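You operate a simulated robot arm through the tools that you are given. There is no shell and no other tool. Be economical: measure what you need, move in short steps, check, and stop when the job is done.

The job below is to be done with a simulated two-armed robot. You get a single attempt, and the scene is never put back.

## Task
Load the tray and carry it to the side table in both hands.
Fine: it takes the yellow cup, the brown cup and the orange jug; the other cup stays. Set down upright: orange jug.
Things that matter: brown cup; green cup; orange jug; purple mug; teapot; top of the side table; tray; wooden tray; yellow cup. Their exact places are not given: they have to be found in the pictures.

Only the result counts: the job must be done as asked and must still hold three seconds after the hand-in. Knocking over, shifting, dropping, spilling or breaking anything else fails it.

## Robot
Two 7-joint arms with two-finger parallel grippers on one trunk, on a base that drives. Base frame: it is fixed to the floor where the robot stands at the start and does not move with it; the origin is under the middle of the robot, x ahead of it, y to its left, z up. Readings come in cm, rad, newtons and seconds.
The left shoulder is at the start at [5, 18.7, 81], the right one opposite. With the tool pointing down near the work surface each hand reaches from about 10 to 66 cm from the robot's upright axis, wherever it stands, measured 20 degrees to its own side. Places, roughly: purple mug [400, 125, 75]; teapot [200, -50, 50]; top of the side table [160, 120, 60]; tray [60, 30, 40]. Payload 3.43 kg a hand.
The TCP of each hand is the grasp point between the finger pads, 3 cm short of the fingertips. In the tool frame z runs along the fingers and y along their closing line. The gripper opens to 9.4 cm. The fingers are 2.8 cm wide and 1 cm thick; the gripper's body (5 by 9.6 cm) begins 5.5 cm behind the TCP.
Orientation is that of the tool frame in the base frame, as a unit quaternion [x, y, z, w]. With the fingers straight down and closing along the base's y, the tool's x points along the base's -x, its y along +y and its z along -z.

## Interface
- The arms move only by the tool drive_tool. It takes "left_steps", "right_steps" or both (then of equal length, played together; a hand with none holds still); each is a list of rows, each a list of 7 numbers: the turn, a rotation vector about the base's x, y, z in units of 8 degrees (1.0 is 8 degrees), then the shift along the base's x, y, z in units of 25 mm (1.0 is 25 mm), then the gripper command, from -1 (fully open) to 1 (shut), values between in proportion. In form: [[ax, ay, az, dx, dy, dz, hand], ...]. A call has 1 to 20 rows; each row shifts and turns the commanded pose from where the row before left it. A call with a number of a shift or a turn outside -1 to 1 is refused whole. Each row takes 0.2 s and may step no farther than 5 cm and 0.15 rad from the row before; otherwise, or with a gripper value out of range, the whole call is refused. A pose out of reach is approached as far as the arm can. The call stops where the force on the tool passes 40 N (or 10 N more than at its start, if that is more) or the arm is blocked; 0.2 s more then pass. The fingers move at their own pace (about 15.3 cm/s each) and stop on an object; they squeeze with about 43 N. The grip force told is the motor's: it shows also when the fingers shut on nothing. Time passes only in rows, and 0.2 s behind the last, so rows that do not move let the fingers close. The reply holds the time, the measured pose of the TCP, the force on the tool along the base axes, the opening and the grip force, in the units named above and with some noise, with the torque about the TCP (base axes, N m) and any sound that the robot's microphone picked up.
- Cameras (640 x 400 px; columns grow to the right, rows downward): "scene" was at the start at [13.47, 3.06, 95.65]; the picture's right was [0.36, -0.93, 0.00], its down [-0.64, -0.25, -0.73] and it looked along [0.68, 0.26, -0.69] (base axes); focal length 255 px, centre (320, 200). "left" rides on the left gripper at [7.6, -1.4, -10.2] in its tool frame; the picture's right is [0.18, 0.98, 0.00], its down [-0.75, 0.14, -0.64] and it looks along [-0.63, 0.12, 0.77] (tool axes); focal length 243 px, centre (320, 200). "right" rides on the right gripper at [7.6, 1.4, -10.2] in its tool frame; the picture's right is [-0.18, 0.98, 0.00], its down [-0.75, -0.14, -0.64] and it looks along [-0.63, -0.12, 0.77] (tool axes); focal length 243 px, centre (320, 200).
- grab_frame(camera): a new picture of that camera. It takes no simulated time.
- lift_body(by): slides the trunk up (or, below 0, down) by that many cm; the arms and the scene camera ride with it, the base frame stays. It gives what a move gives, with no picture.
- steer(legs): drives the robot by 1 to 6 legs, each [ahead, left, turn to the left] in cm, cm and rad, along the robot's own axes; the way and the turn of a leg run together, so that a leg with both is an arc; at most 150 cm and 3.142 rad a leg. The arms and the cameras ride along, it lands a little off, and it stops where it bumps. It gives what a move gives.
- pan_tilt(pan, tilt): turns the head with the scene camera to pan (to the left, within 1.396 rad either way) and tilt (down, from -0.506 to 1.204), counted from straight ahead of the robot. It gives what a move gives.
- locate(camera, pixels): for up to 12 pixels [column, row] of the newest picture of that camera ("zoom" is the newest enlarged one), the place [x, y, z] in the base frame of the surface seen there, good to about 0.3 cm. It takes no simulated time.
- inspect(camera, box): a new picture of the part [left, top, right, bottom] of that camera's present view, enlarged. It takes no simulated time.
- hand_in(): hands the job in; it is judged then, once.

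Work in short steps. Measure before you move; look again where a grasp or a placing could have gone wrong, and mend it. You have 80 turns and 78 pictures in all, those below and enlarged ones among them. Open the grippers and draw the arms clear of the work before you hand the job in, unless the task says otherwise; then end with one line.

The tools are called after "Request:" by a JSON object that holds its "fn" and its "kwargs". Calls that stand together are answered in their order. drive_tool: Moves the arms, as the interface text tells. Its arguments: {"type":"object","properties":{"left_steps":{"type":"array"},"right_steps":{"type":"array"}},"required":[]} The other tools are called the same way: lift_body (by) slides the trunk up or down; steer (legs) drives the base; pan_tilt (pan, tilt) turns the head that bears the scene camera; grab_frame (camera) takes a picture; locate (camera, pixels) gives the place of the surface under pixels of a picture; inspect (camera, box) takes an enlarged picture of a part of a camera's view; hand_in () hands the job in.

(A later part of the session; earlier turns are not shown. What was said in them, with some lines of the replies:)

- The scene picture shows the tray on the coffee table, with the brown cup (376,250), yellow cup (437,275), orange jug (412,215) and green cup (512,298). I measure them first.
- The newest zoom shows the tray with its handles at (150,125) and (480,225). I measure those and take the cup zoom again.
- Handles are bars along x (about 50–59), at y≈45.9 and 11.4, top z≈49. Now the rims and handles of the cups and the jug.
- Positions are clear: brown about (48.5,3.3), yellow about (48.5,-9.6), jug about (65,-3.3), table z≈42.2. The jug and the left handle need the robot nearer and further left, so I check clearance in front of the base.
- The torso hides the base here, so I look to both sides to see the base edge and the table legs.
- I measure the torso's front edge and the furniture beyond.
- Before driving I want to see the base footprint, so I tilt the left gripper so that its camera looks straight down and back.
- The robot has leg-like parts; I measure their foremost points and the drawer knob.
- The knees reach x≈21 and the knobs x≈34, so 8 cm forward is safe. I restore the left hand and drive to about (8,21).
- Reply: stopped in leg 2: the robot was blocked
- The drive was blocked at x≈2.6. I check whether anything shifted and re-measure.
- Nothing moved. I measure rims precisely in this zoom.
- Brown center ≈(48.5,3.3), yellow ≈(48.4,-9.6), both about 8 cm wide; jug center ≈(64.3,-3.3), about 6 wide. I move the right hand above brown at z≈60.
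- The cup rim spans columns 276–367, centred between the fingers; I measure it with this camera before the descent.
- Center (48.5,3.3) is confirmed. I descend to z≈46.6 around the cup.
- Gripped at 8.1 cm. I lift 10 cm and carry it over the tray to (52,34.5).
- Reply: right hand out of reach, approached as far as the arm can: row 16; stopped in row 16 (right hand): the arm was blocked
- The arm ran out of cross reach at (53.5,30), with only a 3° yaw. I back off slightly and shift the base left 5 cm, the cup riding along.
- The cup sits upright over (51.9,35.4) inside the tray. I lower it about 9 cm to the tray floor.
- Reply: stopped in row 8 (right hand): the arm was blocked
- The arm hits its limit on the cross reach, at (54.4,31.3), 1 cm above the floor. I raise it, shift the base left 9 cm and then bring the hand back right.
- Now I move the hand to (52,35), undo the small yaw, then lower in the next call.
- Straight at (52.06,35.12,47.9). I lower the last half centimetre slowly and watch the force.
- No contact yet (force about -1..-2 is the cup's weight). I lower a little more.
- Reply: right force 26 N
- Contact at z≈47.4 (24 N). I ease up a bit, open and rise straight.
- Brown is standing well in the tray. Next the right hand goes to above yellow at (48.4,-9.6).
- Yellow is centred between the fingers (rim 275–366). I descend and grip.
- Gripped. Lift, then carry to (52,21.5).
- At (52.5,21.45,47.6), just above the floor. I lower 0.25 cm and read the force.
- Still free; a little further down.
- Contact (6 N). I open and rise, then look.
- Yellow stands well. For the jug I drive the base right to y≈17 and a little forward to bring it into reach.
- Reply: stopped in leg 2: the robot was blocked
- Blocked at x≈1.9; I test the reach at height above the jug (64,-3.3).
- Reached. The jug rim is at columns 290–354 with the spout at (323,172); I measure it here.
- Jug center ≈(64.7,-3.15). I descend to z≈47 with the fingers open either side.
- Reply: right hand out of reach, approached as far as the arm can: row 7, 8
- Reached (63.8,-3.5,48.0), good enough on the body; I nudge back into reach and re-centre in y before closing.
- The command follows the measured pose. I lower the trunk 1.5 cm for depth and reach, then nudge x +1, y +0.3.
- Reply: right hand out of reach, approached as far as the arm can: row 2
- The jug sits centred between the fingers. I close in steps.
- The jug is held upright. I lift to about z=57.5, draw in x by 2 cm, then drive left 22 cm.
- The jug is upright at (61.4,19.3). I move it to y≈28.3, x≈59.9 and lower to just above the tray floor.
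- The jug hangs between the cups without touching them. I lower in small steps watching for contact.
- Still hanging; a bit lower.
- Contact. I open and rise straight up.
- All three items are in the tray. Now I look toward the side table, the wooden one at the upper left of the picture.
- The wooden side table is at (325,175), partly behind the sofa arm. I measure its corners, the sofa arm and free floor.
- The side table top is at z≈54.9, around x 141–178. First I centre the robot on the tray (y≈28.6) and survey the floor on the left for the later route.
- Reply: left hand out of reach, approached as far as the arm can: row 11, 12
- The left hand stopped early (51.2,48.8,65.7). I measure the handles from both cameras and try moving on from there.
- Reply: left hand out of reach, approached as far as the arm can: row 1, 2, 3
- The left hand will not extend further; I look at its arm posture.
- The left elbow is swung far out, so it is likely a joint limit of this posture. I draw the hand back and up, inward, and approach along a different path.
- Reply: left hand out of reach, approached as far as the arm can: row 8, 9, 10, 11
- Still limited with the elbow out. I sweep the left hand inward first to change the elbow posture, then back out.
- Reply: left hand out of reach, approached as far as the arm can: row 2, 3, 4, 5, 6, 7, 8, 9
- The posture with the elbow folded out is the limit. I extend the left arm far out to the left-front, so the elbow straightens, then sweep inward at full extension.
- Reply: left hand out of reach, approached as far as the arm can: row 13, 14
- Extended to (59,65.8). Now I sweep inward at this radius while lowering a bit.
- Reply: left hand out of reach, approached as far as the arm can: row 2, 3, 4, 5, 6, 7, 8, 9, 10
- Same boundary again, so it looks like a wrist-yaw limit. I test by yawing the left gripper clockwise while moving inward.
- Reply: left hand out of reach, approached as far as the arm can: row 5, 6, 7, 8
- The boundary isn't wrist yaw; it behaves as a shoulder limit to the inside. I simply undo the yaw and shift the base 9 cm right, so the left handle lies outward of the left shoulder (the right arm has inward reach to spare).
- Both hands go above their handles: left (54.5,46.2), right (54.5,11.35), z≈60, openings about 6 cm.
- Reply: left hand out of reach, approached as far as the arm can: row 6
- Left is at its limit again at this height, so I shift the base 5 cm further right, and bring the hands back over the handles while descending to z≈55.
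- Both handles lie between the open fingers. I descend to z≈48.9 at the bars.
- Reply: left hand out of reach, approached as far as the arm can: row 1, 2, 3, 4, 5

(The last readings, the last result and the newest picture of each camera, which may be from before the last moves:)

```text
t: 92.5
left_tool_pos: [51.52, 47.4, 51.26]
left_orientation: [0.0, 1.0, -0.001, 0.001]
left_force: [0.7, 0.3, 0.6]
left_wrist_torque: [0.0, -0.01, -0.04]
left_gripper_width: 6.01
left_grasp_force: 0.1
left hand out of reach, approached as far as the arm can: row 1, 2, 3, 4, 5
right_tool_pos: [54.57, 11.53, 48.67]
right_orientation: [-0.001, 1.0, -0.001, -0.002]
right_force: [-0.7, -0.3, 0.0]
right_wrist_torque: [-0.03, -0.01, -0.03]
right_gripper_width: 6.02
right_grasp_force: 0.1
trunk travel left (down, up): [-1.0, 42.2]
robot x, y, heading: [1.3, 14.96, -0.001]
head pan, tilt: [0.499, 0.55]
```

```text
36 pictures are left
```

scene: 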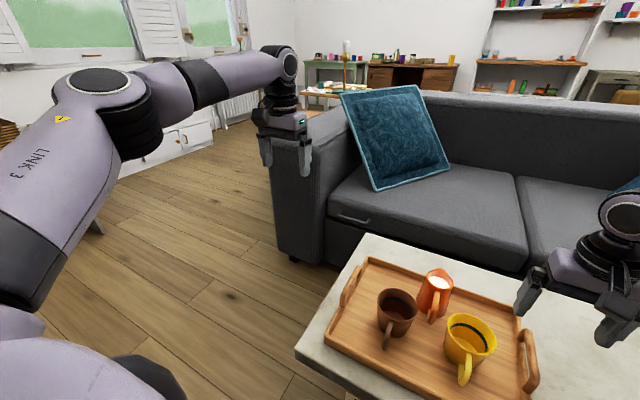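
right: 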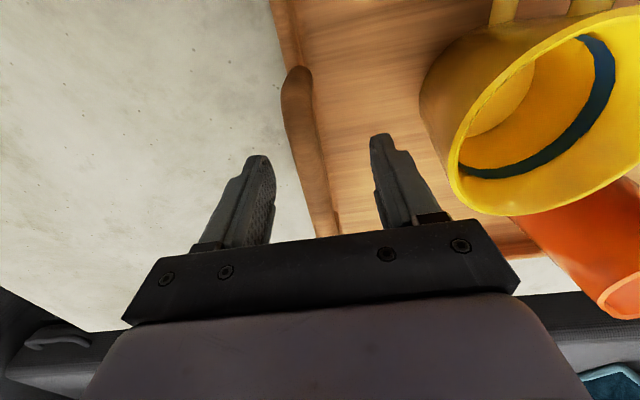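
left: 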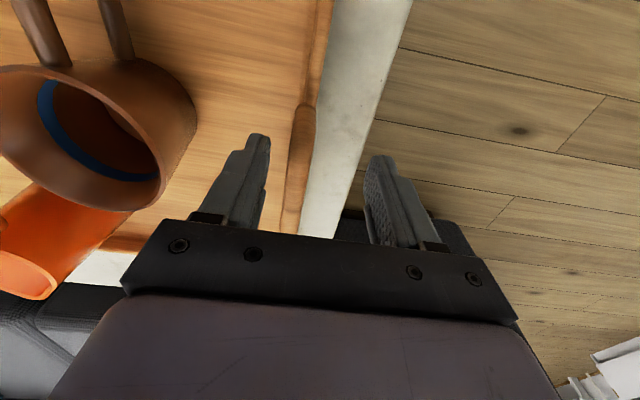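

The left hand drops short again at (51.5,47.4,51.3). I compare both arms' postures: one picture to the left, one to the right.

Request:
{"fn": "pan_tilt", "kwargs": {"pan": 0.8, "tilt": 0.5}}

Request:
{"fn": "grab_frame", "kwargs": {"camera": "scene"}}

Request:
{"fn": "locate", "kwargs": {"camera": "scene", "pixels": [[100, 80], [150, 110], [300, 150], [60, 200], [20, 300], [250, 130]]}}

Request:
{"fn": "pan_tilt", "kwargs": {"pan": -0.8, "tilt": 0.5}}

Request:
{"fn": "grab_frame", "kwargs": {"camera": "scene"}}

```text
t: 93.2
left_tool_pos: [51.59, 47.39, 51.16]
left_orientation: [-0.002, 1.0, -0.001, 0.002]
left_force: [-0.4, 1.1, 0.0]
left_wrist_torque: [0.02, -0.02, 0.02]
left_gripper_width: 6.03
left_grasp_force: 0.0
right_tool_pos: [54.69, 11.74, 48.76]
right_orientation: [-0.001, 1.0, -0.001, -0.003]
right_force: [0.3, 0.3, -1.1]
right_wrist_torque: [-0.01, 0.02, 0.0]
right_gripper_width: 6.06
right_grasp_force: 0.1
trunk travel left (down, up): [-1.0, 42.2]
robot x, y, heading: [0.92, 14.63, -0.0]
head pan, tilt: [0.799, 0.499]
```

```text
35 pictures are left
```

scene: 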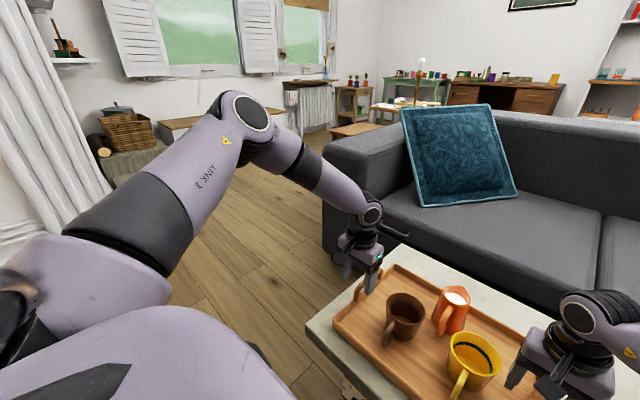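

```text
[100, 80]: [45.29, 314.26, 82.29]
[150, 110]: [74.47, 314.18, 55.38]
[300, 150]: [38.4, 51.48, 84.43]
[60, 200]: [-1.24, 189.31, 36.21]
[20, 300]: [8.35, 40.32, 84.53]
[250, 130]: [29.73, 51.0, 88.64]
```

```text
t: 94.9
left_tool_pos: [51.57, 47.47, 51.06]
left_orientation: [-0.002, 1.0, -0.001, 0.002]
left_force: [-0.3, 0.3, -0.4]
left_wrist_torque: [0.01, 0.01, 0.03]
left_gripper_width: 6.04
left_grasp_force: 0.1
right_tool_pos: [54.61, 11.68, 48.81]
right_orientation: [-0.002, 1.0, -0.001, -0.002]
right_force: [-0.5, 0.0, 0.0]
right_wrist_torque: [0.02, -0.02, 0.01]
right_gripper_width: 6.02
right_grasp_force: 0.1
trunk travel left (down, up): [-1.0, 42.2]
robot x, y, heading: [1.22, 14.61, 0.003]
head pan, tilt: [-0.799, 0.499]
```

```text
34 pictures are left
```

scene: 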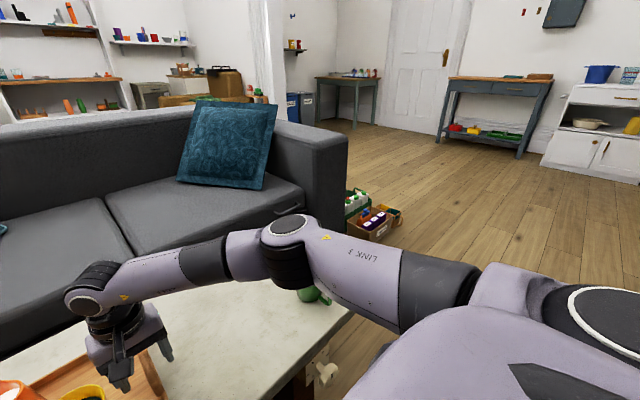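

The left elbow sits high, unlike the right one, which shortens its reach. Pitching the left fingers forward about 24° brings the wrist nearer while still closing across the bar, so I do that and return above the handle.

Request:
{"fn": "drive_tool", "kwargs": {"left_steps": [[0, -1, 0, 0, 0, 0.6, -0.28], [0, -1, 0, 0.2, -0.1, 0.4, -0.28], [0, -1, 0, 0.3, -0.1, 0.3, -0.28], [0, 0, 0, 0.3, -0.15, 0, -0.28], [0, 0, 0, 0.3, -0.13, 0, -0.28]]}}

```text
t: 96.1
left_tool_pos: [54.41, 46.41, 54.4]
left_orientation: [0.0, 0.978, -0.001, 0.209]
left_force: [0.3, 0.7, -1.0]
left_wrist_torque: [0.0, 0.0, 0.01]
left_gripper_width: 5.99
left_grasp_force: 0.1
right_tool_pos: [54.55, 11.68, 48.76]
right_orientation: [0.0, 1.0, -0.001, -0.002]
right_force: [0.8, 0.4, 0.0]
right_wrist_torque: [-0.01, -0.03, -0.04]
right_gripper_width: 5.99
right_grasp_force: 0.0
trunk travel left (down, up): [-1.0, 42.2]
robot x, y, heading: [0.99, 15.16, 0.001]
head pan, tilt: [-0.799, 0.499]
```

Reachable. I descend the left hand to z≈48.9.

Request:
{"fn": "drive_tool", "kwargs": {"left_steps": [[0, 0, 0, 0, 0, -0.6, -0.28], [0, 0, 0, 0, 0, -0.6, -0.28], [0, 0, 0, 0, 0, -0.5, -0.28], [0, 0, 0, 0, 0, -0.45, -0.28]]}}

Request:
{"fn": "grab_frame", "kwargs": {"camera": "left"}}

```text
t: 97.1
left_tool_pos: [54.54, 46.25, 49.09]
left_orientation: [-0.001, 0.978, -0.001, 0.21]
left_force: [0.4, -0.6, -0.7]
left_wrist_torque: [-0.02, 0.03, -0.02]
left_gripper_width: 6.0
left_grasp_force: 0.0
right_tool_pos: [54.59, 11.69, 48.78]
right_orientation: [-0.001, 1.0, -0.001, -0.003]
right_force: [-0.3, -0.5, -0.9]
right_wrist_torque: [0.01, -0.01, 0.01]
right_gripper_width: 6.02
right_grasp_force: 0.0
trunk travel left (down, up): [-1.0, 42.2]
robot x, y, heading: [1.41, 14.85, 0.001]
head pan, tilt: [-0.799, 0.499]
```

```text
33 pictures are left
```

left: 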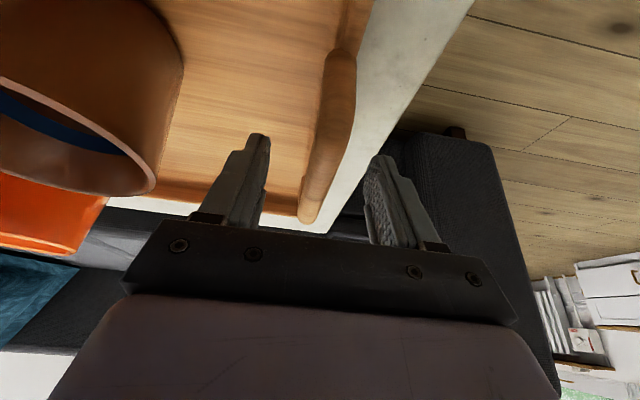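

The bar sits between the left fingers. I centre the right one by -0.35 cm and close both hands together.

Request:
{"fn": "drive_tool", "kwargs": {"left_steps": [[0, 0, 0, 0, -0.03, -0.1, -0.28], [0, 0, 0, 0, 0, 0, 0.1], [0, 0, 0, 0, 0, 0, 0.4], [0, 0, 0, 0, 0, 0, 0.7], [0, 0, 0, 0, 0, 0, 1], [0, 0, 0, 0, 0, 0, 1]], "right_steps": [[0, 0, 0, 0, -0.14, 0, -0.28], [0, 0, 0, 0, 0, 0, 0.1], [0, 0, 0, 0, 0, 0, 0.4], [0, 0, 0, 0, 0, 0, 0.7], [0, 0, 0, 0, 0, 0, 1], [0, 0, 0, 0, 0, 0, 1]]}}

Request:
{"fn": "pan_tilt", "kwargs": {"pan": 0.3, "tilt": 0.75}}

Request:
{"fn": "grab_frame", "kwargs": {"camera": "scene"}}

```text
t: 98.5
left_tool_pos: [54.43, 46.0, 48.81]
left_orientation: [-0.001, 0.978, -0.001, 0.209]
left_force: [0.7, -5.5, 0.6]
left_wrist_torque: [0.01, -0.06, 0.06]
left_gripper_width: 1.78
left_grasp_force: 43.1
right_tool_pos: [54.69, 11.41, 48.81]
right_orientation: [-0.001, 1.0, 0.0, -0.003]
right_force: [1.2, 7.5, 0.4]
right_wrist_torque: [0.04, -0.04, -0.13]
right_gripper_width: 1.78
right_grasp_force: 43.2
trunk travel left (down, up): [-1.0, 42.2]
robot x, y, heading: [0.97, 14.72, 0.001]
head pan, tilt: [-0.799, 0.499]
```

```text
t: 99.8
left_tool_pos: [54.46, 46.13, 48.72]
left_orientation: [0.0, 0.978, -0.001, 0.209]
left_force: [0.4, -11.0, 0.0]
left_wrist_torque: [-0.04, -0.02, 0.14]
left_gripper_width: 1.75
left_grasp_force: 43.1
right_tool_pos: [54.62, 11.38, 48.81]
right_orientation: [-0.001, 1.0, 0.0, -0.003]
right_force: [2.0, 13.0, 0.7]
right_wrist_torque: [0.03, 0.01, -0.17]
right_gripper_width: 1.78
right_grasp_force: 43.2
trunk travel left (down, up): [-1.0, 42.2]
robot x, y, heading: [1.08, 14.54, -0.001]
head pan, tilt: [0.3, 0.75]
```

```text
32 pictures are left
```

scene: 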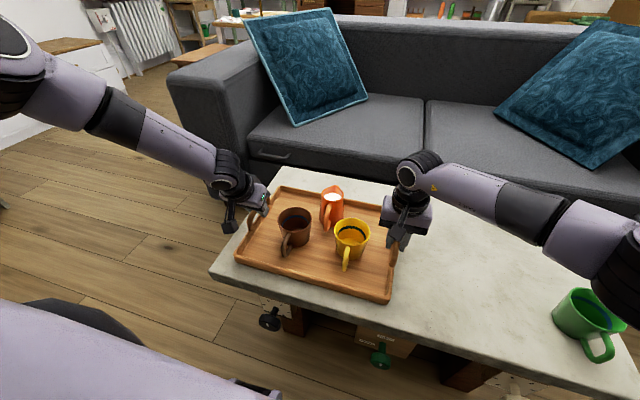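

Both bars are gripped (1.78 cm). I lift the trunk by 2 cm and check.

Request:
{"fn": "lift_body", "kwargs": {"by": 2}}

Request:
{"fn": "grab_frame", "kwargs": {"camera": "scene"}}

```text
t: 100.5
left_tool_pos: [54.56, 46.22, 50.73]
left_orientation: [0.0, 0.978, -0.001, 0.209]
left_force: [1.1, -16.1, -5.5]
left_wrist_torque: [-0.01, 0.14, 0.15]
left_gripper_width: 1.76
left_grasp_force: 42.8
right_tool_pos: [54.56, 11.28, 50.61]
right_orientation: [-0.002, 1.0, 0.001, -0.003]
right_force: [0.4, 14.8, -6.2]
right_wrist_torque: [-0.04, -0.03, -0.18]
right_gripper_width: 1.8
right_grasp_force: 43.0
trunk travel left (down, up): [-3.0, 40.2]
robot x, y, heading: [1.19, 14.89, 0.005]
head pan, tilt: [0.3, 0.75]
```

```text
31 pictures are left
```

scene: 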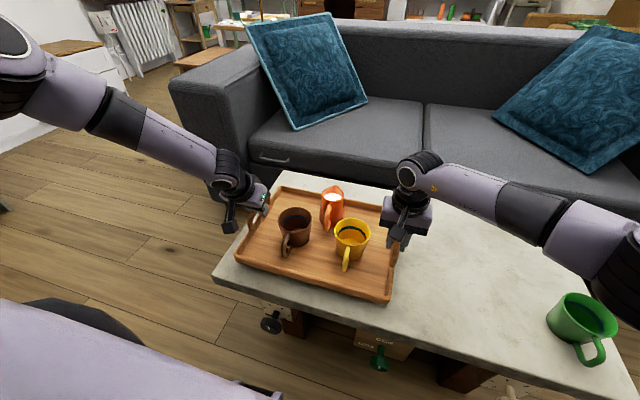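

The tray is lifted evenly (about 6 N each hand). I relax the internal pull slightly and lift a further 16 cm.

Request:
{"fn": "drive_tool", "kwargs": {"left_steps": [[0, 0, 0, 0, -0.03, 0, 1], [0, 0, 0, 0, -0.02, 0, 1]], "right_steps": [[0, 0, 0, 0, 0.03, 0, 1], [0, 0, 0, 0, 0.02, 0, 1]]}}

Request:
{"fn": "lift_body", "kwargs": {"by": 16}}

Request:
{"fn": "grab_frame", "kwargs": {"camera": "scene"}}

```text
t: 101.1
left_tool_pos: [54.53, 46.21, 50.77]
left_orientation: [-0.001, 0.978, 0.001, 0.209]
left_force: [-0.8, -11.8, -5.8]
left_wrist_torque: [0.03, -0.19, 0.07]
left_gripper_width: 1.79
left_grasp_force: 42.8
right_tool_pos: [54.65, 11.3, 50.72]
right_orientation: [-0.001, 1.0, -0.002, -0.003]
right_force: [-0.4, 9.9, -5.9]
right_wrist_torque: [0.09, 0.31, -0.06]
right_gripper_width: 1.82
right_grasp_force: 42.8
trunk travel left (down, up): [-3.0, 40.2]
robot x, y, heading: [1.1, 14.91, 0.002]
head pan, tilt: [0.3, 0.75]
```

```text
t: 103.0
left_tool_pos: [54.44, 46.13, 66.69]
left_orientation: [-0.001, 0.978, 0.0, 0.208]
left_force: [-0.7, -1.9, -5.7]
left_wrist_torque: [0.03, 0.0, 0.03]
left_gripper_width: 1.76
left_grasp_force: 43.4
right_tool_pos: [54.78, 11.35, 66.7]
right_orientation: [-0.001, 1.0, -0.002, -0.004]
right_force: [0.4, 1.3, -5.9]
right_wrist_torque: [0.03, 0.13, -0.11]
right_gripper_width: 1.78
right_grasp_force: 43.0
trunk travel left (down, up): [-19.0, 24.2]
robot x, y, heading: [1.47, 14.75, 0.001]
head pan, tilt: [0.3, 0.75]
```

```text
30 pictures are left
```

scene: 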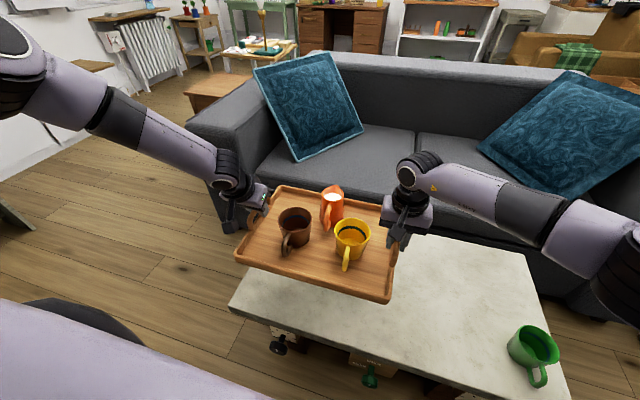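

The tray is level and free. Now I look at the side table from the raised camera.

Request:
{"fn": "pan_tilt", "kwargs": {"pan": 0.6, "tilt": 0.35}}

Request:
{"fn": "inspect", "kwargs": {"camera": "scene", "box": [240, 80, 440, 205]}}

Request:
{"fn": "grab_frame", "kwargs": {"camera": "scene"}}

```text
t: 103.8
left_tool_pos: [54.48, 46.18, 66.66]
left_orientation: [-0.001, 0.978, 0.0, 0.209]
left_force: [-0.6, 1.3, -5.2]
left_wrist_torque: [0.0, 0.02, -0.05]
left_gripper_width: 1.75
left_grasp_force: 43.2
right_tool_pos: [54.59, 11.33, 66.76]
right_orientation: [-0.001, 1.0, -0.002, -0.004]
right_force: [-0.1, -2.4, -5.7]
right_wrist_torque: [0.0, 0.09, -0.08]
right_gripper_width: 1.81
right_grasp_force: 43.3
trunk travel left (down, up): [-19.0, 24.2]
robot x, y, heading: [1.61, 14.84, 0.002]
head pan, tilt: [0.6, 0.351]
```

```text
3.20 times, centred on (340, 142) of scene
```

zoom: 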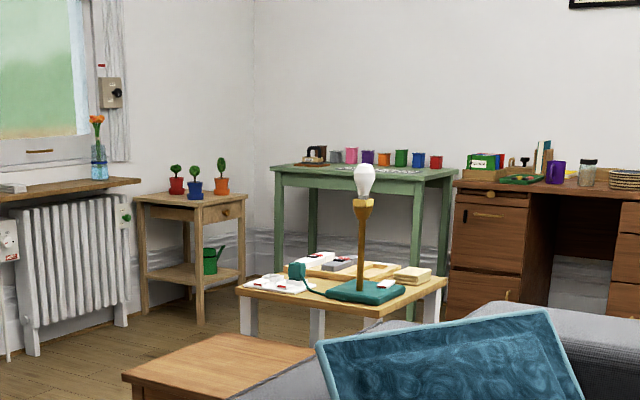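

```text
28 pictures are left
```

scene: 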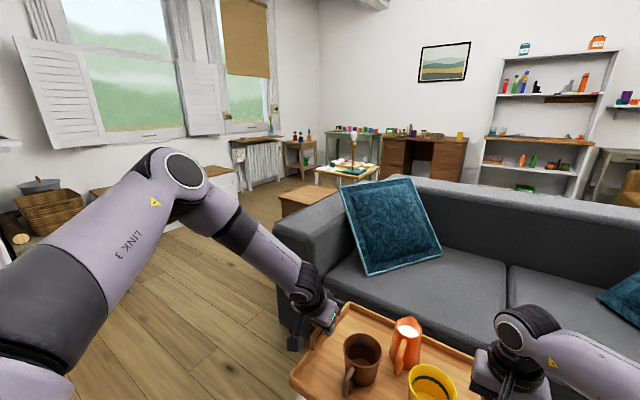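

I measure the side table's visible corners and the lamp table behind it.

Request:
{"fn": "locate", "kwargs": {"camera": "zoom", "pixels": [[126, 375], [210, 336], [312, 348], [230, 395], [240, 292], [445, 282], [335, 325], [310, 370], [200, 310], [150, 390], [350, 300], [240, 365]]}}

Request:
{"fn": "locate", "kwargs": {"camera": "scene", "pixels": [[258, 255], [280, 310], [240, 340], [40, 215], [135, 225], [120, 290], [60, 200], [200, 300], [275, 230], [330, 190], [300, 240], [310, 215]]}}

```text
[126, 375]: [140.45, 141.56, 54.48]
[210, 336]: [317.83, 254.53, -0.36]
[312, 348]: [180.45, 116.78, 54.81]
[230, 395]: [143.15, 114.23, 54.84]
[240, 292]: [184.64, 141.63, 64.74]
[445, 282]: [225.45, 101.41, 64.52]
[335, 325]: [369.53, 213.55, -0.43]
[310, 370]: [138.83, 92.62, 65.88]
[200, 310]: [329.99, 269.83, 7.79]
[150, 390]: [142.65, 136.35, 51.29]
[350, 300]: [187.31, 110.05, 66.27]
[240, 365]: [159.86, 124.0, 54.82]
```

```text
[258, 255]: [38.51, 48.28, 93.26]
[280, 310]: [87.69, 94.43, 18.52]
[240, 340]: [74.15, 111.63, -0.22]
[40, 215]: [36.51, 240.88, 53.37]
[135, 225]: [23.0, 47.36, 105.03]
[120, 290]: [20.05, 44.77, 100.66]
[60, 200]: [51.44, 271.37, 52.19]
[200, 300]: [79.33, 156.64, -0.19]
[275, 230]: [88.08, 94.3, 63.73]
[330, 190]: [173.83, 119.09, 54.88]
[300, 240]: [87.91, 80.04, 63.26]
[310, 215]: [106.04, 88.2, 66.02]
```

The side table spans x≈140.5–180.5, y≈98–142, top 54.8, and is empty; a lamp table starts at x≈184.6 (z 64.6). I will come from the +y side facing −y, so I raise the tray further and drive left to start.

Request:
{"fn": "lift_body", "kwargs": {"by": 12}}

Request:
{"fn": "steer", "kwargs": {"legs": [[-1, 0, 0], [0, 60, 0]]}}

Request:
{"fn": "grab_frame", "kwargs": {"camera": "scene"}}

```text
t: 105.3
left_tool_pos: [54.53, 46.13, 78.68]
left_orientation: [-0.001, 0.978, 0.001, 0.208]
left_force: [0.1, 6.3, -5.8]
left_wrist_torque: [0.01, 0.0, -0.06]
left_gripper_width: 1.77
left_grasp_force: 42.8
right_tool_pos: [54.78, 11.23, 78.68]
right_orientation: [-0.001, 1.0, -0.002, -0.003]
right_force: [0.8, -5.7, -5.9]
right_wrist_torque: [0.01, 0.16, -0.08]
right_gripper_width: 1.78
right_grasp_force: 42.9
trunk travel left (down, up): [-31.0, 12.2]
robot x, y, heading: [1.45, 14.76, -0.004]
head pan, tilt: [0.6, 0.351]
```

```text
t: 109.1
left_tool_pos: [53.44, 106.13, 78.66]
left_orientation: [0.0, 0.978, -0.001, 0.209]
left_force: [-0.7, 11.4, -5.3]
left_wrist_torque: [0.01, 0.06, -0.13]
left_gripper_width: 1.78
left_grasp_force: 42.8
right_tool_pos: [53.74, 71.21, 78.62]
right_orientation: [-0.001, 1.0, -0.002, -0.004]
right_force: [1.8, -12.7, -6.1]
right_wrist_torque: [-0.03, 0.12, -0.04]
right_gripper_width: 1.79
right_grasp_force: 43.3
trunk travel left (down, up): [-31.0, 12.2]
robot x, y, heading: [0.46, 74.47, -0.001]
head pan, tilt: [0.6, 0.351]
```

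```text
27 pictures are left
```

scene: 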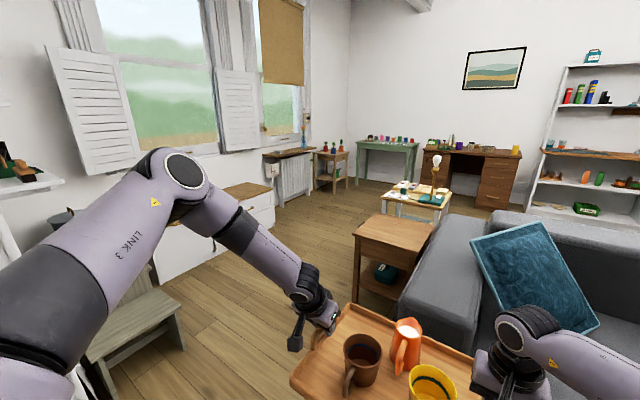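

The path is clear; the stool is at the left. I relax the internal force and drive diagonally to about (64,168).

Request:
{"fn": "drive_tool", "kwargs": {"left_steps": [[0, 0, 0, 0, 0.03, 0, 1], [0, 0, 0, 0, 0.02, 0, 1]], "right_steps": [[0, 0, 0, 0, -0.03, 0, 1], [0, 0, 0, 0, -0.02, 0, 1]]}}

Request:
{"fn": "steer", "kwargs": {"legs": [[64, 93, 0]]}}

Request:
{"fn": "pan_tilt", "kwargs": {"pan": -0.1, "tilt": 0.5}}

Request:
{"fn": "grab_frame", "kwargs": {"camera": "scene"}}

```text
t: 109.7
left_tool_pos: [53.44, 106.09, 78.7]
left_orientation: [0.0, 0.978, -0.003, 0.208]
left_force: [-0.6, -9.4, -5.5]
left_wrist_torque: [-0.03, 0.02, 0.06]
left_gripper_width: 1.76
left_grasp_force: 43.4
right_tool_pos: [53.61, 71.28, 78.73]
right_orientation: [-0.001, 1.0, 0.0, -0.003]
right_force: [0.8, 9.0, -7.0]
right_wrist_torque: [-0.05, 0.12, -0.3]
right_gripper_width: 1.78
right_grasp_force: 42.7
trunk travel left (down, up): [-31.0, 12.2]
robot x, y, heading: [0.05, 74.58, 0.0]
head pan, tilt: [0.6, 0.351]
```

```text
t: 115.4
left_tool_pos: [116.33, 199.65, 78.57]
left_orientation: [-0.004, 0.978, -0.001, 0.207]
left_force: [-1.3, -1.6, -6.0]
left_wrist_torque: [0.04, -0.24, 0.02]
left_gripper_width: 1.74
left_grasp_force: 43.3
right_tool_pos: [116.66, 164.76, 78.57]
right_orientation: [-0.005, 1.0, 0.0, -0.005]
right_force: [-0.3, 1.4, -6.9]
right_wrist_torque: [0.05, 0.4, -0.2]
right_gripper_width: 1.83
right_grasp_force: 43.0
trunk travel left (down, up): [-31.0, 12.2]
robot x, y, heading: [63.74, 167.8, 0.005]
head pan, tilt: [0.6, 0.351]
stopped in leg 1: the robot was blocked; the commanded pose is now the measured one
```

```text
t: 116.5
left_tool_pos: [116.61, 199.52, 78.56]
left_orientation: [-0.002, 0.978, -0.002, 0.208]
left_force: [0.2, -1.5, -5.0]
left_wrist_torque: [-0.01, 0.1, 0.0]
left_gripper_width: 1.75
left_grasp_force: 43.4
right_tool_pos: [116.85, 164.78, 78.66]
right_orientation: [-0.005, 1.0, 0.0, -0.002]
right_force: [0.6, 1.2, -5.8]
right_wrist_torque: [0.01, 0.03, -0.2]
right_gripper_width: 1.79
right_grasp_force: 42.6
trunk travel left (down, up): [-31.0, 12.2]
robot x, y, heading: [63.79, 167.93, 0.009]
head pan, tilt: [-0.099, 0.499]
```

```text
26 pictures are left
```

scene: 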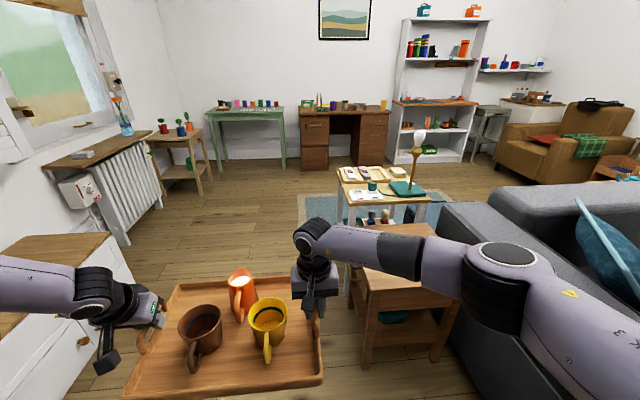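

The leg ended blocked just at its goal. I look left to see what was touched.

Request:
{"fn": "pan_tilt", "kwargs": {"pan": 1.35, "tilt": 0.6}}

Request:
{"fn": "grab_frame", "kwargs": {"camera": "scene"}}

```text
t: 118.1
left_tool_pos: [116.51, 199.5, 78.62]
left_orientation: [-0.004, 0.978, -0.001, 0.208]
left_force: [0.0, -1.1, -5.9]
left_wrist_torque: [0.0, 0.03, -0.01]
left_gripper_width: 1.78
left_grasp_force: 43.0
right_tool_pos: [116.77, 164.66, 78.73]
right_orientation: [-0.005, 1.0, 0.0, -0.004]
right_force: [0.8, 0.9, -5.4]
right_wrist_torque: [0.0, 0.15, -0.2]
right_gripper_width: 1.8
right_grasp_force: 43.4
trunk travel left (down, up): [-31.0, 12.2]
robot x, y, heading: [63.62, 168.07, 0.007]
head pan, tilt: [1.349, 0.6]
```

```text
25 pictures are left
```

scene: 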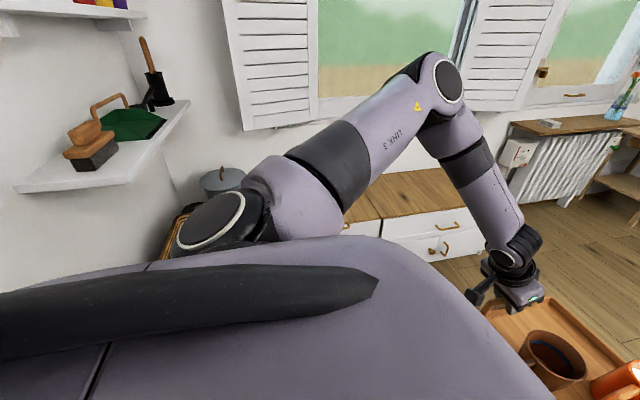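

It was probably a light touch of the base on the step stool. I move away from it (ahead and right), then turn right 90° in open floor.

Request:
{"fn": "steer", "kwargs": {"legs": [[18, -8, 0], [0, 0, -0.785], [0, 0, -0.785]]}}

Request:
{"fn": "pan_tilt", "kwargs": {"pan": 0.5, "tilt": 0.5}}

Request:
{"fn": "grab_frame", "kwargs": {"camera": "scene"}}

```text
t: 123.8
left_tool_pos: [113.35, 107.25, 78.71]
left_orientation: [0.689, 0.695, -0.148, 0.146]
left_force: [-1.5, 1.0, -5.5]
left_wrist_torque: [0.06, 0.01, 0.02]
left_gripper_width: 1.76
left_grasp_force: 43.5
right_tool_pos: [78.53, 106.76, 78.71]
right_orientation: [0.703, 0.712, 0.002, -0.003]
right_force: [1.7, -0.4, -6.0]
right_wrist_torque: [0.1, 0.01, -0.24]
right_gripper_width: 1.78
right_grasp_force: 42.5
trunk travel left (down, up): [-31.0, 12.2]
robot x, y, heading: [81.57, 159.93, -1.561]
head pan, tilt: [1.349, 0.6]
```

```text
t: 124.9
left_tool_pos: [113.39, 107.16, 78.79]
left_orientation: [0.688, 0.695, -0.148, 0.146]
left_force: [-1.7, 0.4, -4.9]
left_wrist_torque: [0.11, 0.01, 0.02]
left_gripper_width: 1.74
left_grasp_force: 42.8
right_tool_pos: [78.6, 106.7, 78.59]
right_orientation: [0.703, 0.711, 0.002, -0.002]
right_force: [1.1, -1.1, -6.3]
right_wrist_torque: [0.03, 0.02, -0.21]
right_gripper_width: 1.81
right_grasp_force: 43.3
trunk travel left (down, up): [-31.0, 12.2]
robot x, y, heading: [81.69, 159.81, -1.562]
head pan, tilt: [0.499, 0.499]
```

```text
24 pictures are left
```

scene: 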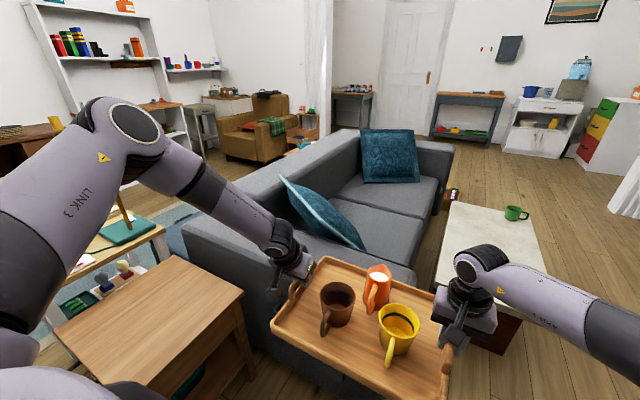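

Turned well; the side table lies at the lower left of the picture and is empty. I measure its corners, the lamp, and the things near it.

Request:
{"fn": "locate", "kwargs": {"camera": "scene", "pixels": [[57, 330], [172, 257], [242, 293], [125, 383], [125, 215], [165, 232], [130, 245], [130, 268], [105, 280], [190, 240], [60, 300], [155, 310]]}}

Request:
{"fn": "pan_tilt", "kwargs": {"pan": 0.9, "tilt": 0.5}}

Request:
{"fn": "grab_frame", "kwargs": {"camera": "scene"}}

```text
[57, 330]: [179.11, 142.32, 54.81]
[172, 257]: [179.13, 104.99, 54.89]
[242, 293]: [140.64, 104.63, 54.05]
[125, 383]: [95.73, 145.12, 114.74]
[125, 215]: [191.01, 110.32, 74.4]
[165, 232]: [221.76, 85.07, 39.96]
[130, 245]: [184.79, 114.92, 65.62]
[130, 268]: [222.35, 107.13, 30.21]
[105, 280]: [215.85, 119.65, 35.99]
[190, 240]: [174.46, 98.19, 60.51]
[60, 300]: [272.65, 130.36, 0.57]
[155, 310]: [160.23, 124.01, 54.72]
```

```text
t: 125.8
left_tool_pos: [113.4, 107.22, 78.63]
left_orientation: [0.689, 0.695, -0.147, 0.146]
left_force: [-1.6, 0.7, -6.5]
left_wrist_torque: [0.04, 0.0, 0.0]
left_gripper_width: 1.76
left_grasp_force: 43.0
right_tool_pos: [78.61, 106.77, 78.53]
right_orientation: [0.704, 0.71, 0.002, -0.003]
right_force: [1.0, 0.1, -4.9]
right_wrist_torque: [0.14, -0.04, -0.23]
right_gripper_width: 1.77
right_grasp_force: 43.3
trunk travel left (down, up): [-31.0, 12.2]
robot x, y, heading: [81.17, 160.04, -1.565]
head pan, tilt: [0.901, 0.499]
```

```text
23 pictures are left
```

scene: 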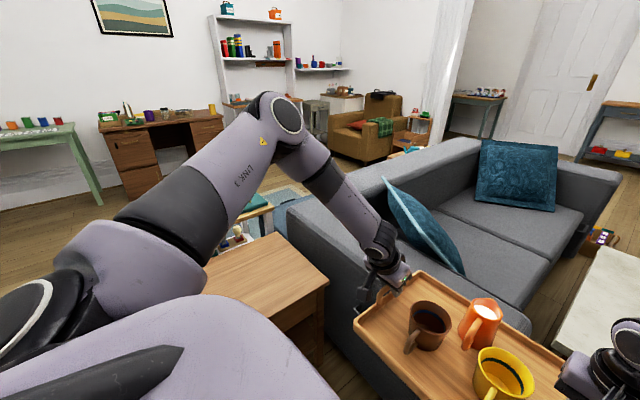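

The table top spans x 140.6–179.2, y 104.7–142.4. I check the left elbow's lateral extent against the lamp before strafing.

Request:
{"fn": "locate", "kwargs": {"camera": "scene", "pixels": [[285, 115], [300, 130], [265, 110], [335, 180], [350, 215], [375, 235], [300, 165], [405, 285], [385, 297], [562, 362], [430, 275], [258, 212]]}}

Request:
{"fn": "inspect", "kwargs": {"camera": "scene", "box": [340, 240, 600, 400]}}

```text
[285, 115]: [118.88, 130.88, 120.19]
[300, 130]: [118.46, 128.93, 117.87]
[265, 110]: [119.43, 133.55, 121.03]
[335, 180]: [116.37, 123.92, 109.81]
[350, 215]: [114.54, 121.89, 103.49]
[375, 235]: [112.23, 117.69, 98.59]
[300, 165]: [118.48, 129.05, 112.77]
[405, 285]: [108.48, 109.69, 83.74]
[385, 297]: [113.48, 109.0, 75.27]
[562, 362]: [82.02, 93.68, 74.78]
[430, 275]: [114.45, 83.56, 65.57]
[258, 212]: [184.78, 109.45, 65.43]
```

```text
2.46 times, centred on (470, 320) of scene
```

zoom: 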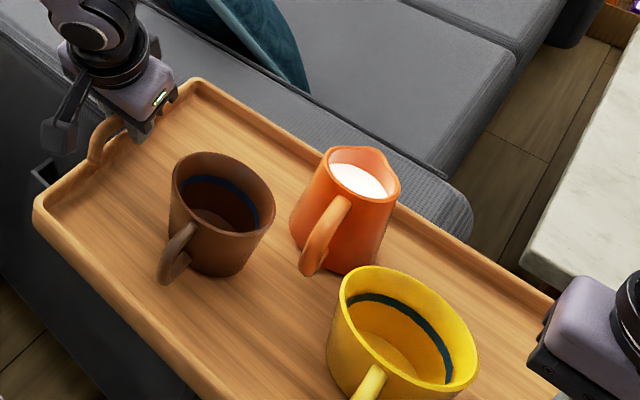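

The arm stays well clear of the lamp. I back up 16.5 cm, strafe left 58 cm, then check before the final approach.

Request:
{"fn": "steer", "kwargs": {"legs": [[-16.5, 0, -0.006], [0, 58, 0]]}}

Request:
{"fn": "pan_tilt", "kwargs": {"pan": 0.25, "tilt": 0.75}}

Request:
{"fn": "grab_frame", "kwargs": {"camera": "scene"}}

```text
t: 127.2
left_tool_pos: [113.12, 122.42, 78.41]
left_orientation: [0.689, 0.695, -0.146, 0.144]
left_force: [-1.0, 0.6, -6.0]
left_wrist_torque: [-0.27, -0.01, 0.04]
left_gripper_width: 1.75
left_grasp_force: 43.1
right_tool_pos: [78.33, 122.11, 78.53]
right_orientation: [0.704, 0.71, 0.003, -0.005]
right_force: [0.6, -0.7, -5.6]
right_wrist_torque: [0.36, -0.04, -0.17]
right_gripper_width: 1.8
right_grasp_force: 43.0
trunk travel left (down, up): [-31.0, 12.2]
robot x, y, heading: [81.42, 174.95, -1.563]
head pan, tilt: [0.901, 0.499]
stopped in leg 1: the robot was blocked; the commanded pose is now the measured one
```

```text
t: 128.3
left_tool_pos: [113.16, 122.47, 78.54]
left_orientation: [0.689, 0.694, -0.147, 0.146]
left_force: [-1.5, 0.4, -5.9]
left_wrist_torque: [0.08, 0.0, 0.0]
left_gripper_width: 1.77
left_grasp_force: 42.8
right_tool_pos: [78.25, 121.99, 78.63]
right_orientation: [0.703, 0.711, 0.003, -0.002]
right_force: [1.2, -0.9, -6.9]
right_wrist_torque: [0.03, 0.0, -0.17]
right_gripper_width: 1.76
right_grasp_force: 42.3
trunk travel left (down, up): [-31.0, 12.2]
robot x, y, heading: [81.68, 175.49, -1.562]
head pan, tilt: [0.25, 0.75]
```

```text
21 pictures are left
```

scene: 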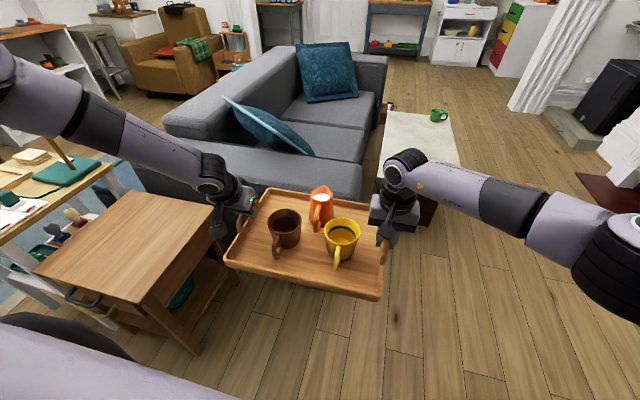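

The base touched the stool behind again; it needs about 35 cm all round, so it must also stay clear of the side table's near side, where a dark hook at (85,298) sticks out. I measure that.

Request:
{"fn": "locate", "kwargs": {"camera": "scene", "pixels": [[70, 297], [90, 306], [110, 312], [33, 270], [140, 303], [195, 352], [213, 207], [130, 192], [130, 310], [75, 290]]}}

Request:
{"fn": "inspect", "kwargs": {"camera": "scene", "box": [0, 180, 240, 360]}}

```text
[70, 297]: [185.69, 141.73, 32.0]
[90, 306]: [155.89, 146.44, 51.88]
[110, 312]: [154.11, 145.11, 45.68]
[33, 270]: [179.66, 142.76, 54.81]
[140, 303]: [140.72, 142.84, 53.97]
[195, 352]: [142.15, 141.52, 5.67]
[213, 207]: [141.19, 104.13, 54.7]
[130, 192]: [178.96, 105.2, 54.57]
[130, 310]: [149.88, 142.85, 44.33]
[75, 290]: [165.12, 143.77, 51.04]
```

```text
2.22 times, centred on (120, 270) of scene
```

zoom: 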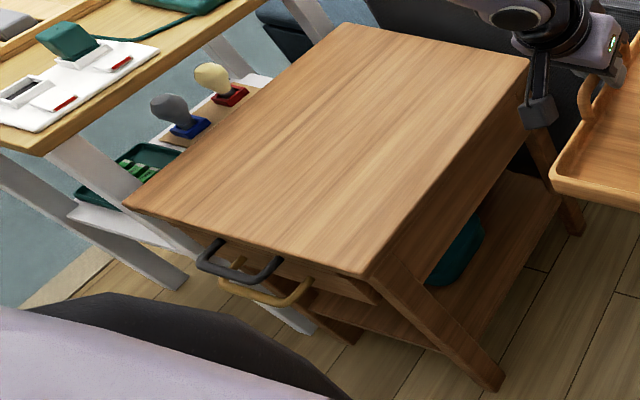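

The top is x 140.8–179.4, y 104.5–142.8, with drawer handles out to y≈146.5. I strafe left 25, back up to y≈180.5 away from the stool, then strafe 33 more.

Request:
{"fn": "steer", "kwargs": {"legs": [[0.5, 0, 0], [0, 25, 0], [-5.8, 0, -0.008], [0, 33, 0]]}}

Request:
{"fn": "grab_frame", "kwargs": {"camera": "scene"}}

```text
t: 132.8
left_tool_pos: [170.63, 127.65, 78.54]
left_orientation: [0.692, 0.692, -0.148, 0.145]
left_force: [-0.7, 1.2, -5.9]
left_wrist_torque: [0.09, 0.02, 0.0]
left_gripper_width: 1.74
left_grasp_force: 42.9
right_tool_pos: [135.92, 127.51, 78.61]
right_orientation: [0.706, 0.708, 0.002, -0.004]
right_force: [1.0, -1.2, -6.1]
right_wrist_torque: [0.07, 0.04, -0.18]
right_gripper_width: 1.8
right_grasp_force: 42.7
trunk travel left (down, up): [-31.0, 12.2]
robot x, y, heading: [139.21, 180.8, -1.571]
head pan, tilt: [0.25, 0.75]
```

```text
19 pictures are left
```

scene: 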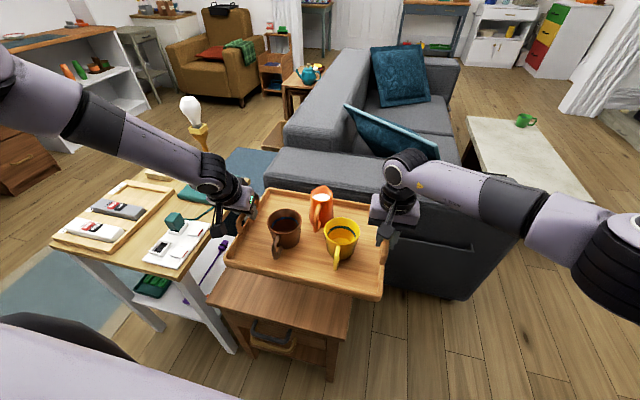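

Tray centre is at (153.3,127.6); 6.8 cm more to go. I check the lamp and the items near the left hand first.

Request:
{"fn": "locate", "kwargs": {"camera": "scene", "pixels": [[190, 110], [198, 140], [173, 220], [205, 228], [235, 345], [185, 150], [205, 187], [218, 225], [236, 205], [350, 290], [330, 378], [210, 302]]}}

Request:
{"fn": "grab_frame", "kwargs": {"camera": "left"}}

```text
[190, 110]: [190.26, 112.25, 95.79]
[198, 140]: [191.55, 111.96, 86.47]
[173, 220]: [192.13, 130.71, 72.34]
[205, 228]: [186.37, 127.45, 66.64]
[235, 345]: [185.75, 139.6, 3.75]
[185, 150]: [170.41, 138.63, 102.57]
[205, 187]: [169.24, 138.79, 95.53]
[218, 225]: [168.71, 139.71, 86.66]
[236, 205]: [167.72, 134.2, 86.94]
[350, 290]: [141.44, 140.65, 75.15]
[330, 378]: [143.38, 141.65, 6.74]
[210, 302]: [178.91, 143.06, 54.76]
```

```text
18 pictures are left
5 turns are left
```

left: 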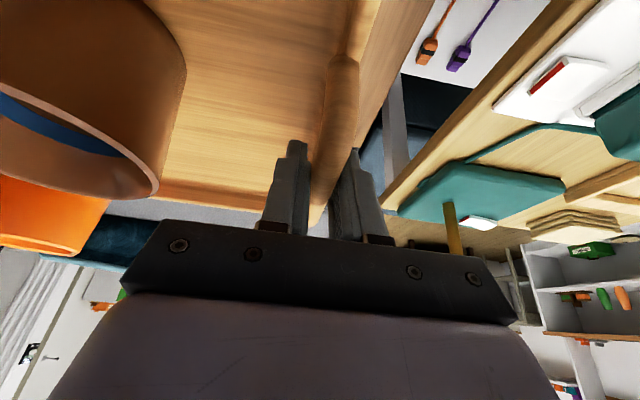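

Clear of the lamp (x≥190, y 112). With few turns left, I strafe the last 6.7 cm, lower to just above the top and look.

Request:
{"fn": "steer", "kwargs": {"legs": [[0, 6.7, 0]]}}

Request:
{"fn": "lift_body", "kwargs": {"by": -16.2}}

Request:
{"fn": "grab_frame", "kwargs": {"camera": "scene"}}

```text
t: 133.8
left_tool_pos: [177.21, 127.54, 78.52]
left_orientation: [0.691, 0.692, -0.147, 0.145]
left_force: [-1.0, 1.0, -5.8]
left_wrist_torque: [0.05, 0.0, 0.05]
left_gripper_width: 1.77
left_grasp_force: 42.9
right_tool_pos: [142.36, 127.48, 78.61]
right_orientation: [0.706, 0.708, 0.003, -0.004]
right_force: [1.1, 0.2, -7.0]
right_wrist_torque: [0.08, -0.03, -0.15]
right_gripper_width: 1.82
right_grasp_force: 42.5
trunk travel left (down, up): [-31.0, 12.2]
robot x, y, heading: [146.12, 180.83, -1.571]
head pan, tilt: [0.25, 0.75]
```

```text
t: 135.6
left_tool_pos: [177.31, 127.74, 62.35]
left_orientation: [0.692, 0.692, -0.149, 0.144]
left_force: [-1.3, 1.3, -5.2]
left_wrist_torque: [0.06, -0.03, -0.02]
left_gripper_width: 1.76
left_grasp_force: 43.1
right_tool_pos: [142.42, 127.45, 62.38]
right_orientation: [0.706, 0.708, 0.002, -0.002]
right_force: [1.4, -1.0, -5.9]
right_wrist_torque: [0.02, -0.01, -0.15]
right_gripper_width: 1.78
right_grasp_force: 43.2
trunk travel left (down, up): [-14.8, 28.4]
robot x, y, heading: [146.11, 180.61, -1.567]
head pan, tilt: [0.25, 0.75]
```

```text
17 pictures are left
4 turns are left
```

scene: 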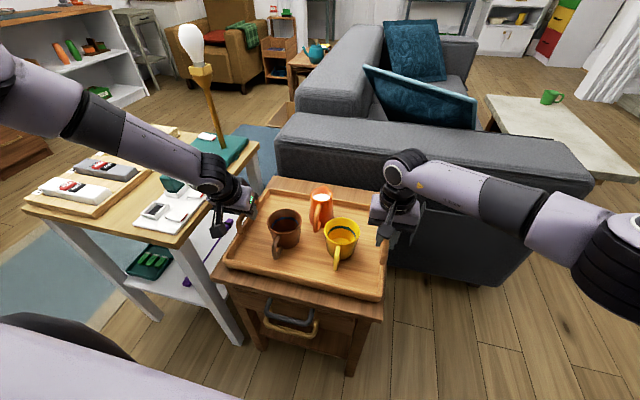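

Well placed over the top, about 1 cm up. I lower in three small slides onto it.

Request:
{"fn": "lift_body", "kwargs": {"by": -0.7}}

Request:
{"fn": "lift_body", "kwargs": {"by": -0.25}}

Request:
{"fn": "lift_body", "kwargs": {"by": -0.15}}

```text
t: 136.2
left_tool_pos: [177.19, 127.63, 61.74]
left_orientation: [0.691, 0.692, -0.148, 0.145]
left_force: [-0.5, -0.6, -5.4]
left_wrist_torque: [-0.01, -0.01, 0.0]
left_gripper_width: 1.75
left_grasp_force: 42.9
right_tool_pos: [142.42, 127.57, 61.78]
right_orientation: [0.706, 0.708, 0.001, -0.002]
right_force: [0.7, -1.2, -5.6]
right_wrist_torque: [0.1, -0.03, -0.1]
right_gripper_width: 1.79
right_grasp_force: 42.9
trunk travel left (down, up): [-14.1, 29.1]
robot x, y, heading: [145.87, 180.23, -1.572]
head pan, tilt: [0.25, 0.75]
```

```text
t: 136.7
left_tool_pos: [177.12, 127.77, 61.55]
left_orientation: [0.691, 0.692, -0.149, 0.146]
left_force: [-0.2, -0.4, -3.5]
left_wrist_torque: [-0.35, -0.01, 0.02]
left_gripper_width: 1.76
left_grasp_force: 42.9
right_tool_pos: [142.37, 127.57, 61.64]
right_orientation: [0.706, 0.708, 0.001, -0.003]
right_force: [-0.6, 2.3, 0.2]
right_wrist_torque: [-0.38, -0.01, -0.17]
right_gripper_width: 1.8
right_grasp_force: 43.0
trunk travel left (down, up): [-13.8, 29.3]
robot x, y, heading: [146.24, 181.03, -1.571]
head pan, tilt: [0.25, 0.75]
```

```text
t: 137.2
left_tool_pos: [177.21, 127.84, 61.53]
left_orientation: [0.691, 0.692, -0.149, 0.146]
left_force: [0.0, 1.2, 0.1]
left_wrist_torque: [-0.82, 0.0, 0.01]
left_gripper_width: 1.75
left_grasp_force: 42.7
right_tool_pos: [142.43, 127.52, 61.34]
right_orientation: [0.706, 0.708, 0.001, -0.001]
right_force: [-1.4, 4.2, 5.8]
right_wrist_torque: [-1.19, 0.02, -0.15]
right_gripper_width: 1.79
right_grasp_force: 42.9
trunk travel left (down, up): [-13.7, 29.5]
robot x, y, heading: [146.11, 180.81, -1.565]
head pan, tilt: [0.25, 0.75]
3 turns are left
```

The tray rests on the table. I open both hands partway, then raise the trunk straight up off the bars and look.

Request:
{"fn": "drive_tool", "kwargs": {"left_steps": [[0, 0, 0, 0, 0, 0, 0.6], [0, 0, 0, 0, 0, 0, 0.3], [0, 0, 0, 0, 0, 0, 0.1], [0, 0, 0, 0, 0, 0, 0.1], [0, 0, 0, 0, 0, 0, 0.1]], "right_steps": [[0, 0, 0, 0, 0, 0, 0.6], [0, 0, 0, 0, 0, 0, 0.3], [0, 0, 0, 0, 0, 0, 0.1], [0, 0, 0, 0, 0, 0, 0.1], [0, 0, 0, 0, 0, 0, 0.1]]}}

Request:
{"fn": "lift_body", "kwargs": {"by": 2}}

Request:
{"fn": "lift_body", "kwargs": {"by": 18}}

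Request:
{"fn": "grab_frame", "kwargs": {"camera": "scene"}}

```text
t: 138.4
left_tool_pos: [177.2, 127.56, 61.27]
left_orientation: [0.692, 0.692, -0.148, 0.144]
left_force: [-0.2, -0.7, 0.0]
left_wrist_torque: [0.01, -0.05, -0.01]
left_gripper_width: 4.24
left_grasp_force: 0.1
right_tool_pos: [142.22, 127.56, 61.34]
right_orientation: [0.707, 0.708, 0.002, -0.003]
right_force: [-0.2, -0.8, 0.6]
right_wrist_torque: [0.0, 0.05, 0.02]
right_gripper_width: 4.23
right_grasp_force: 0.0
trunk travel left (down, up): [-13.7, 29.5]
robot x, y, heading: [146.04, 180.57, -1.571]
head pan, tilt: [0.25, 0.75]
```

```text
t: 139.1
left_tool_pos: [177.19, 127.65, 63.28]
left_orientation: [0.692, 0.692, -0.148, 0.144]
left_force: [0.4, 0.0, -0.8]
left_wrist_torque: [0.01, 0.03, 0.03]
left_gripper_width: 4.24
left_grasp_force: 0.1
right_tool_pos: [142.49, 127.54, 63.39]
right_orientation: [0.706, 0.708, 0.002, -0.002]
right_force: [-0.2, -0.4, 0.4]
right_wrist_torque: [-0.02, -0.02, 0.01]
right_gripper_width: 4.24
right_grasp_force: 0.1
trunk travel left (down, up): [-15.7, 27.5]
robot x, y, heading: [146.12, 180.64, -1.57]
head pan, tilt: [0.25, 0.75]
```

```text
t: 141.1
left_tool_pos: [177.17, 127.79, 81.3]
left_orientation: [0.692, 0.692, -0.148, 0.143]
left_force: [-0.7, -0.6, 0.5]
left_wrist_torque: [0.0, 0.02, 0.0]
left_gripper_width: 4.23
left_grasp_force: 0.1
right_tool_pos: [142.45, 127.47, 81.35]
right_orientation: [0.706, 0.708, 0.001, -0.003]
right_force: [0.3, -0.3, -1.2]
right_wrist_torque: [0.0, -0.03, -0.03]
right_gripper_width: 4.23
right_grasp_force: 0.1
trunk travel left (down, up): [-33.7, 9.5]
robot x, y, heading: [146.31, 180.33, -1.575]
head pan, tilt: [0.25, 0.75]
```

```text
16 pictures are left
2 turns are left
```

scene: 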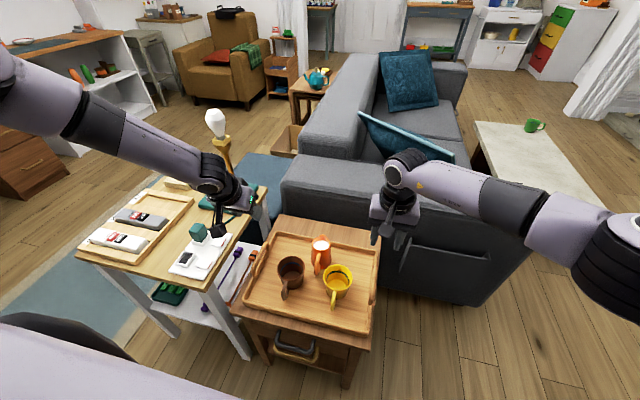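

The tray stands on the side table with all three items upright. The hands are clear above it, so I open them fully and draw back 15 cm.

Request:
{"fn": "drive_tool", "kwargs": {"left_steps": [[0, 0, 0, 0, 0, 0, -1], [0, 0, 0, 0, 0, 0, -1]], "right_steps": [[0, 0, 0, 0, 0, 0, -1], [0, 0, 0, 0, 0, 0, -1]]}}

Request:
{"fn": "steer", "kwargs": {"legs": [[-15, 0, 0]]}}

```text
t: 141.7
left_tool_pos: [177.17, 127.65, 81.42]
left_orientation: [0.692, 0.692, -0.149, 0.145]
left_force: [0.1, 0.7, 0.3]
left_wrist_torque: [0.01, 0.02, -0.03]
left_gripper_width: 9.39
left_grasp_force: 0.0
right_tool_pos: [142.39, 127.47, 81.35]
right_orientation: [0.706, 0.708, 0.001, -0.002]
right_force: [-0.2, 0.2, 1.0]
right_wrist_torque: [-0.05, 0.01, 0.0]
right_gripper_width: 9.4
right_grasp_force: 0.0
trunk travel left (down, up): [-33.7, 9.5]
robot x, y, heading: [146.31, 181.06, -1.57]
head pan, tilt: [0.25, 0.75]
```

```text
t: 143.0
left_tool_pos: [177.25, 142.78, 81.37]
left_orientation: [0.692, 0.692, -0.149, 0.145]
left_force: [0.5, 0.5, -0.4]
left_wrist_torque: [0.03, -0.01, 0.02]
left_gripper_width: 9.41
left_grasp_force: 0.0
right_tool_pos: [142.41, 142.46, 81.39]
right_orientation: [0.705, 0.709, 0.001, -0.003]
right_force: [-0.7, 0.9, -0.4]
right_wrist_torque: [-0.03, -0.01, -0.03]
right_gripper_width: 9.42
right_grasp_force: 0.1
trunk travel left (down, up): [-33.7, 9.5]
robot x, y, heading: [146.07, 195.49, -1.568]
head pan, tilt: [0.25, 0.75]
1 turns are left
```

The grippers are open and the arms are clear of the work; I hand in.

Request:
{"fn": "hand_in", "kwargs": {}}

```text
The job is handed in.
```

The tray is on the side table with the yellow cup, the brown cup and the upright orange jug on it. The green cup is still on the coffee table. On the way the base was stopped by contact near the coffee table and, I think, twice by the step stool. Nothing on the coffee table moved; I could not see whether the stool shifted.
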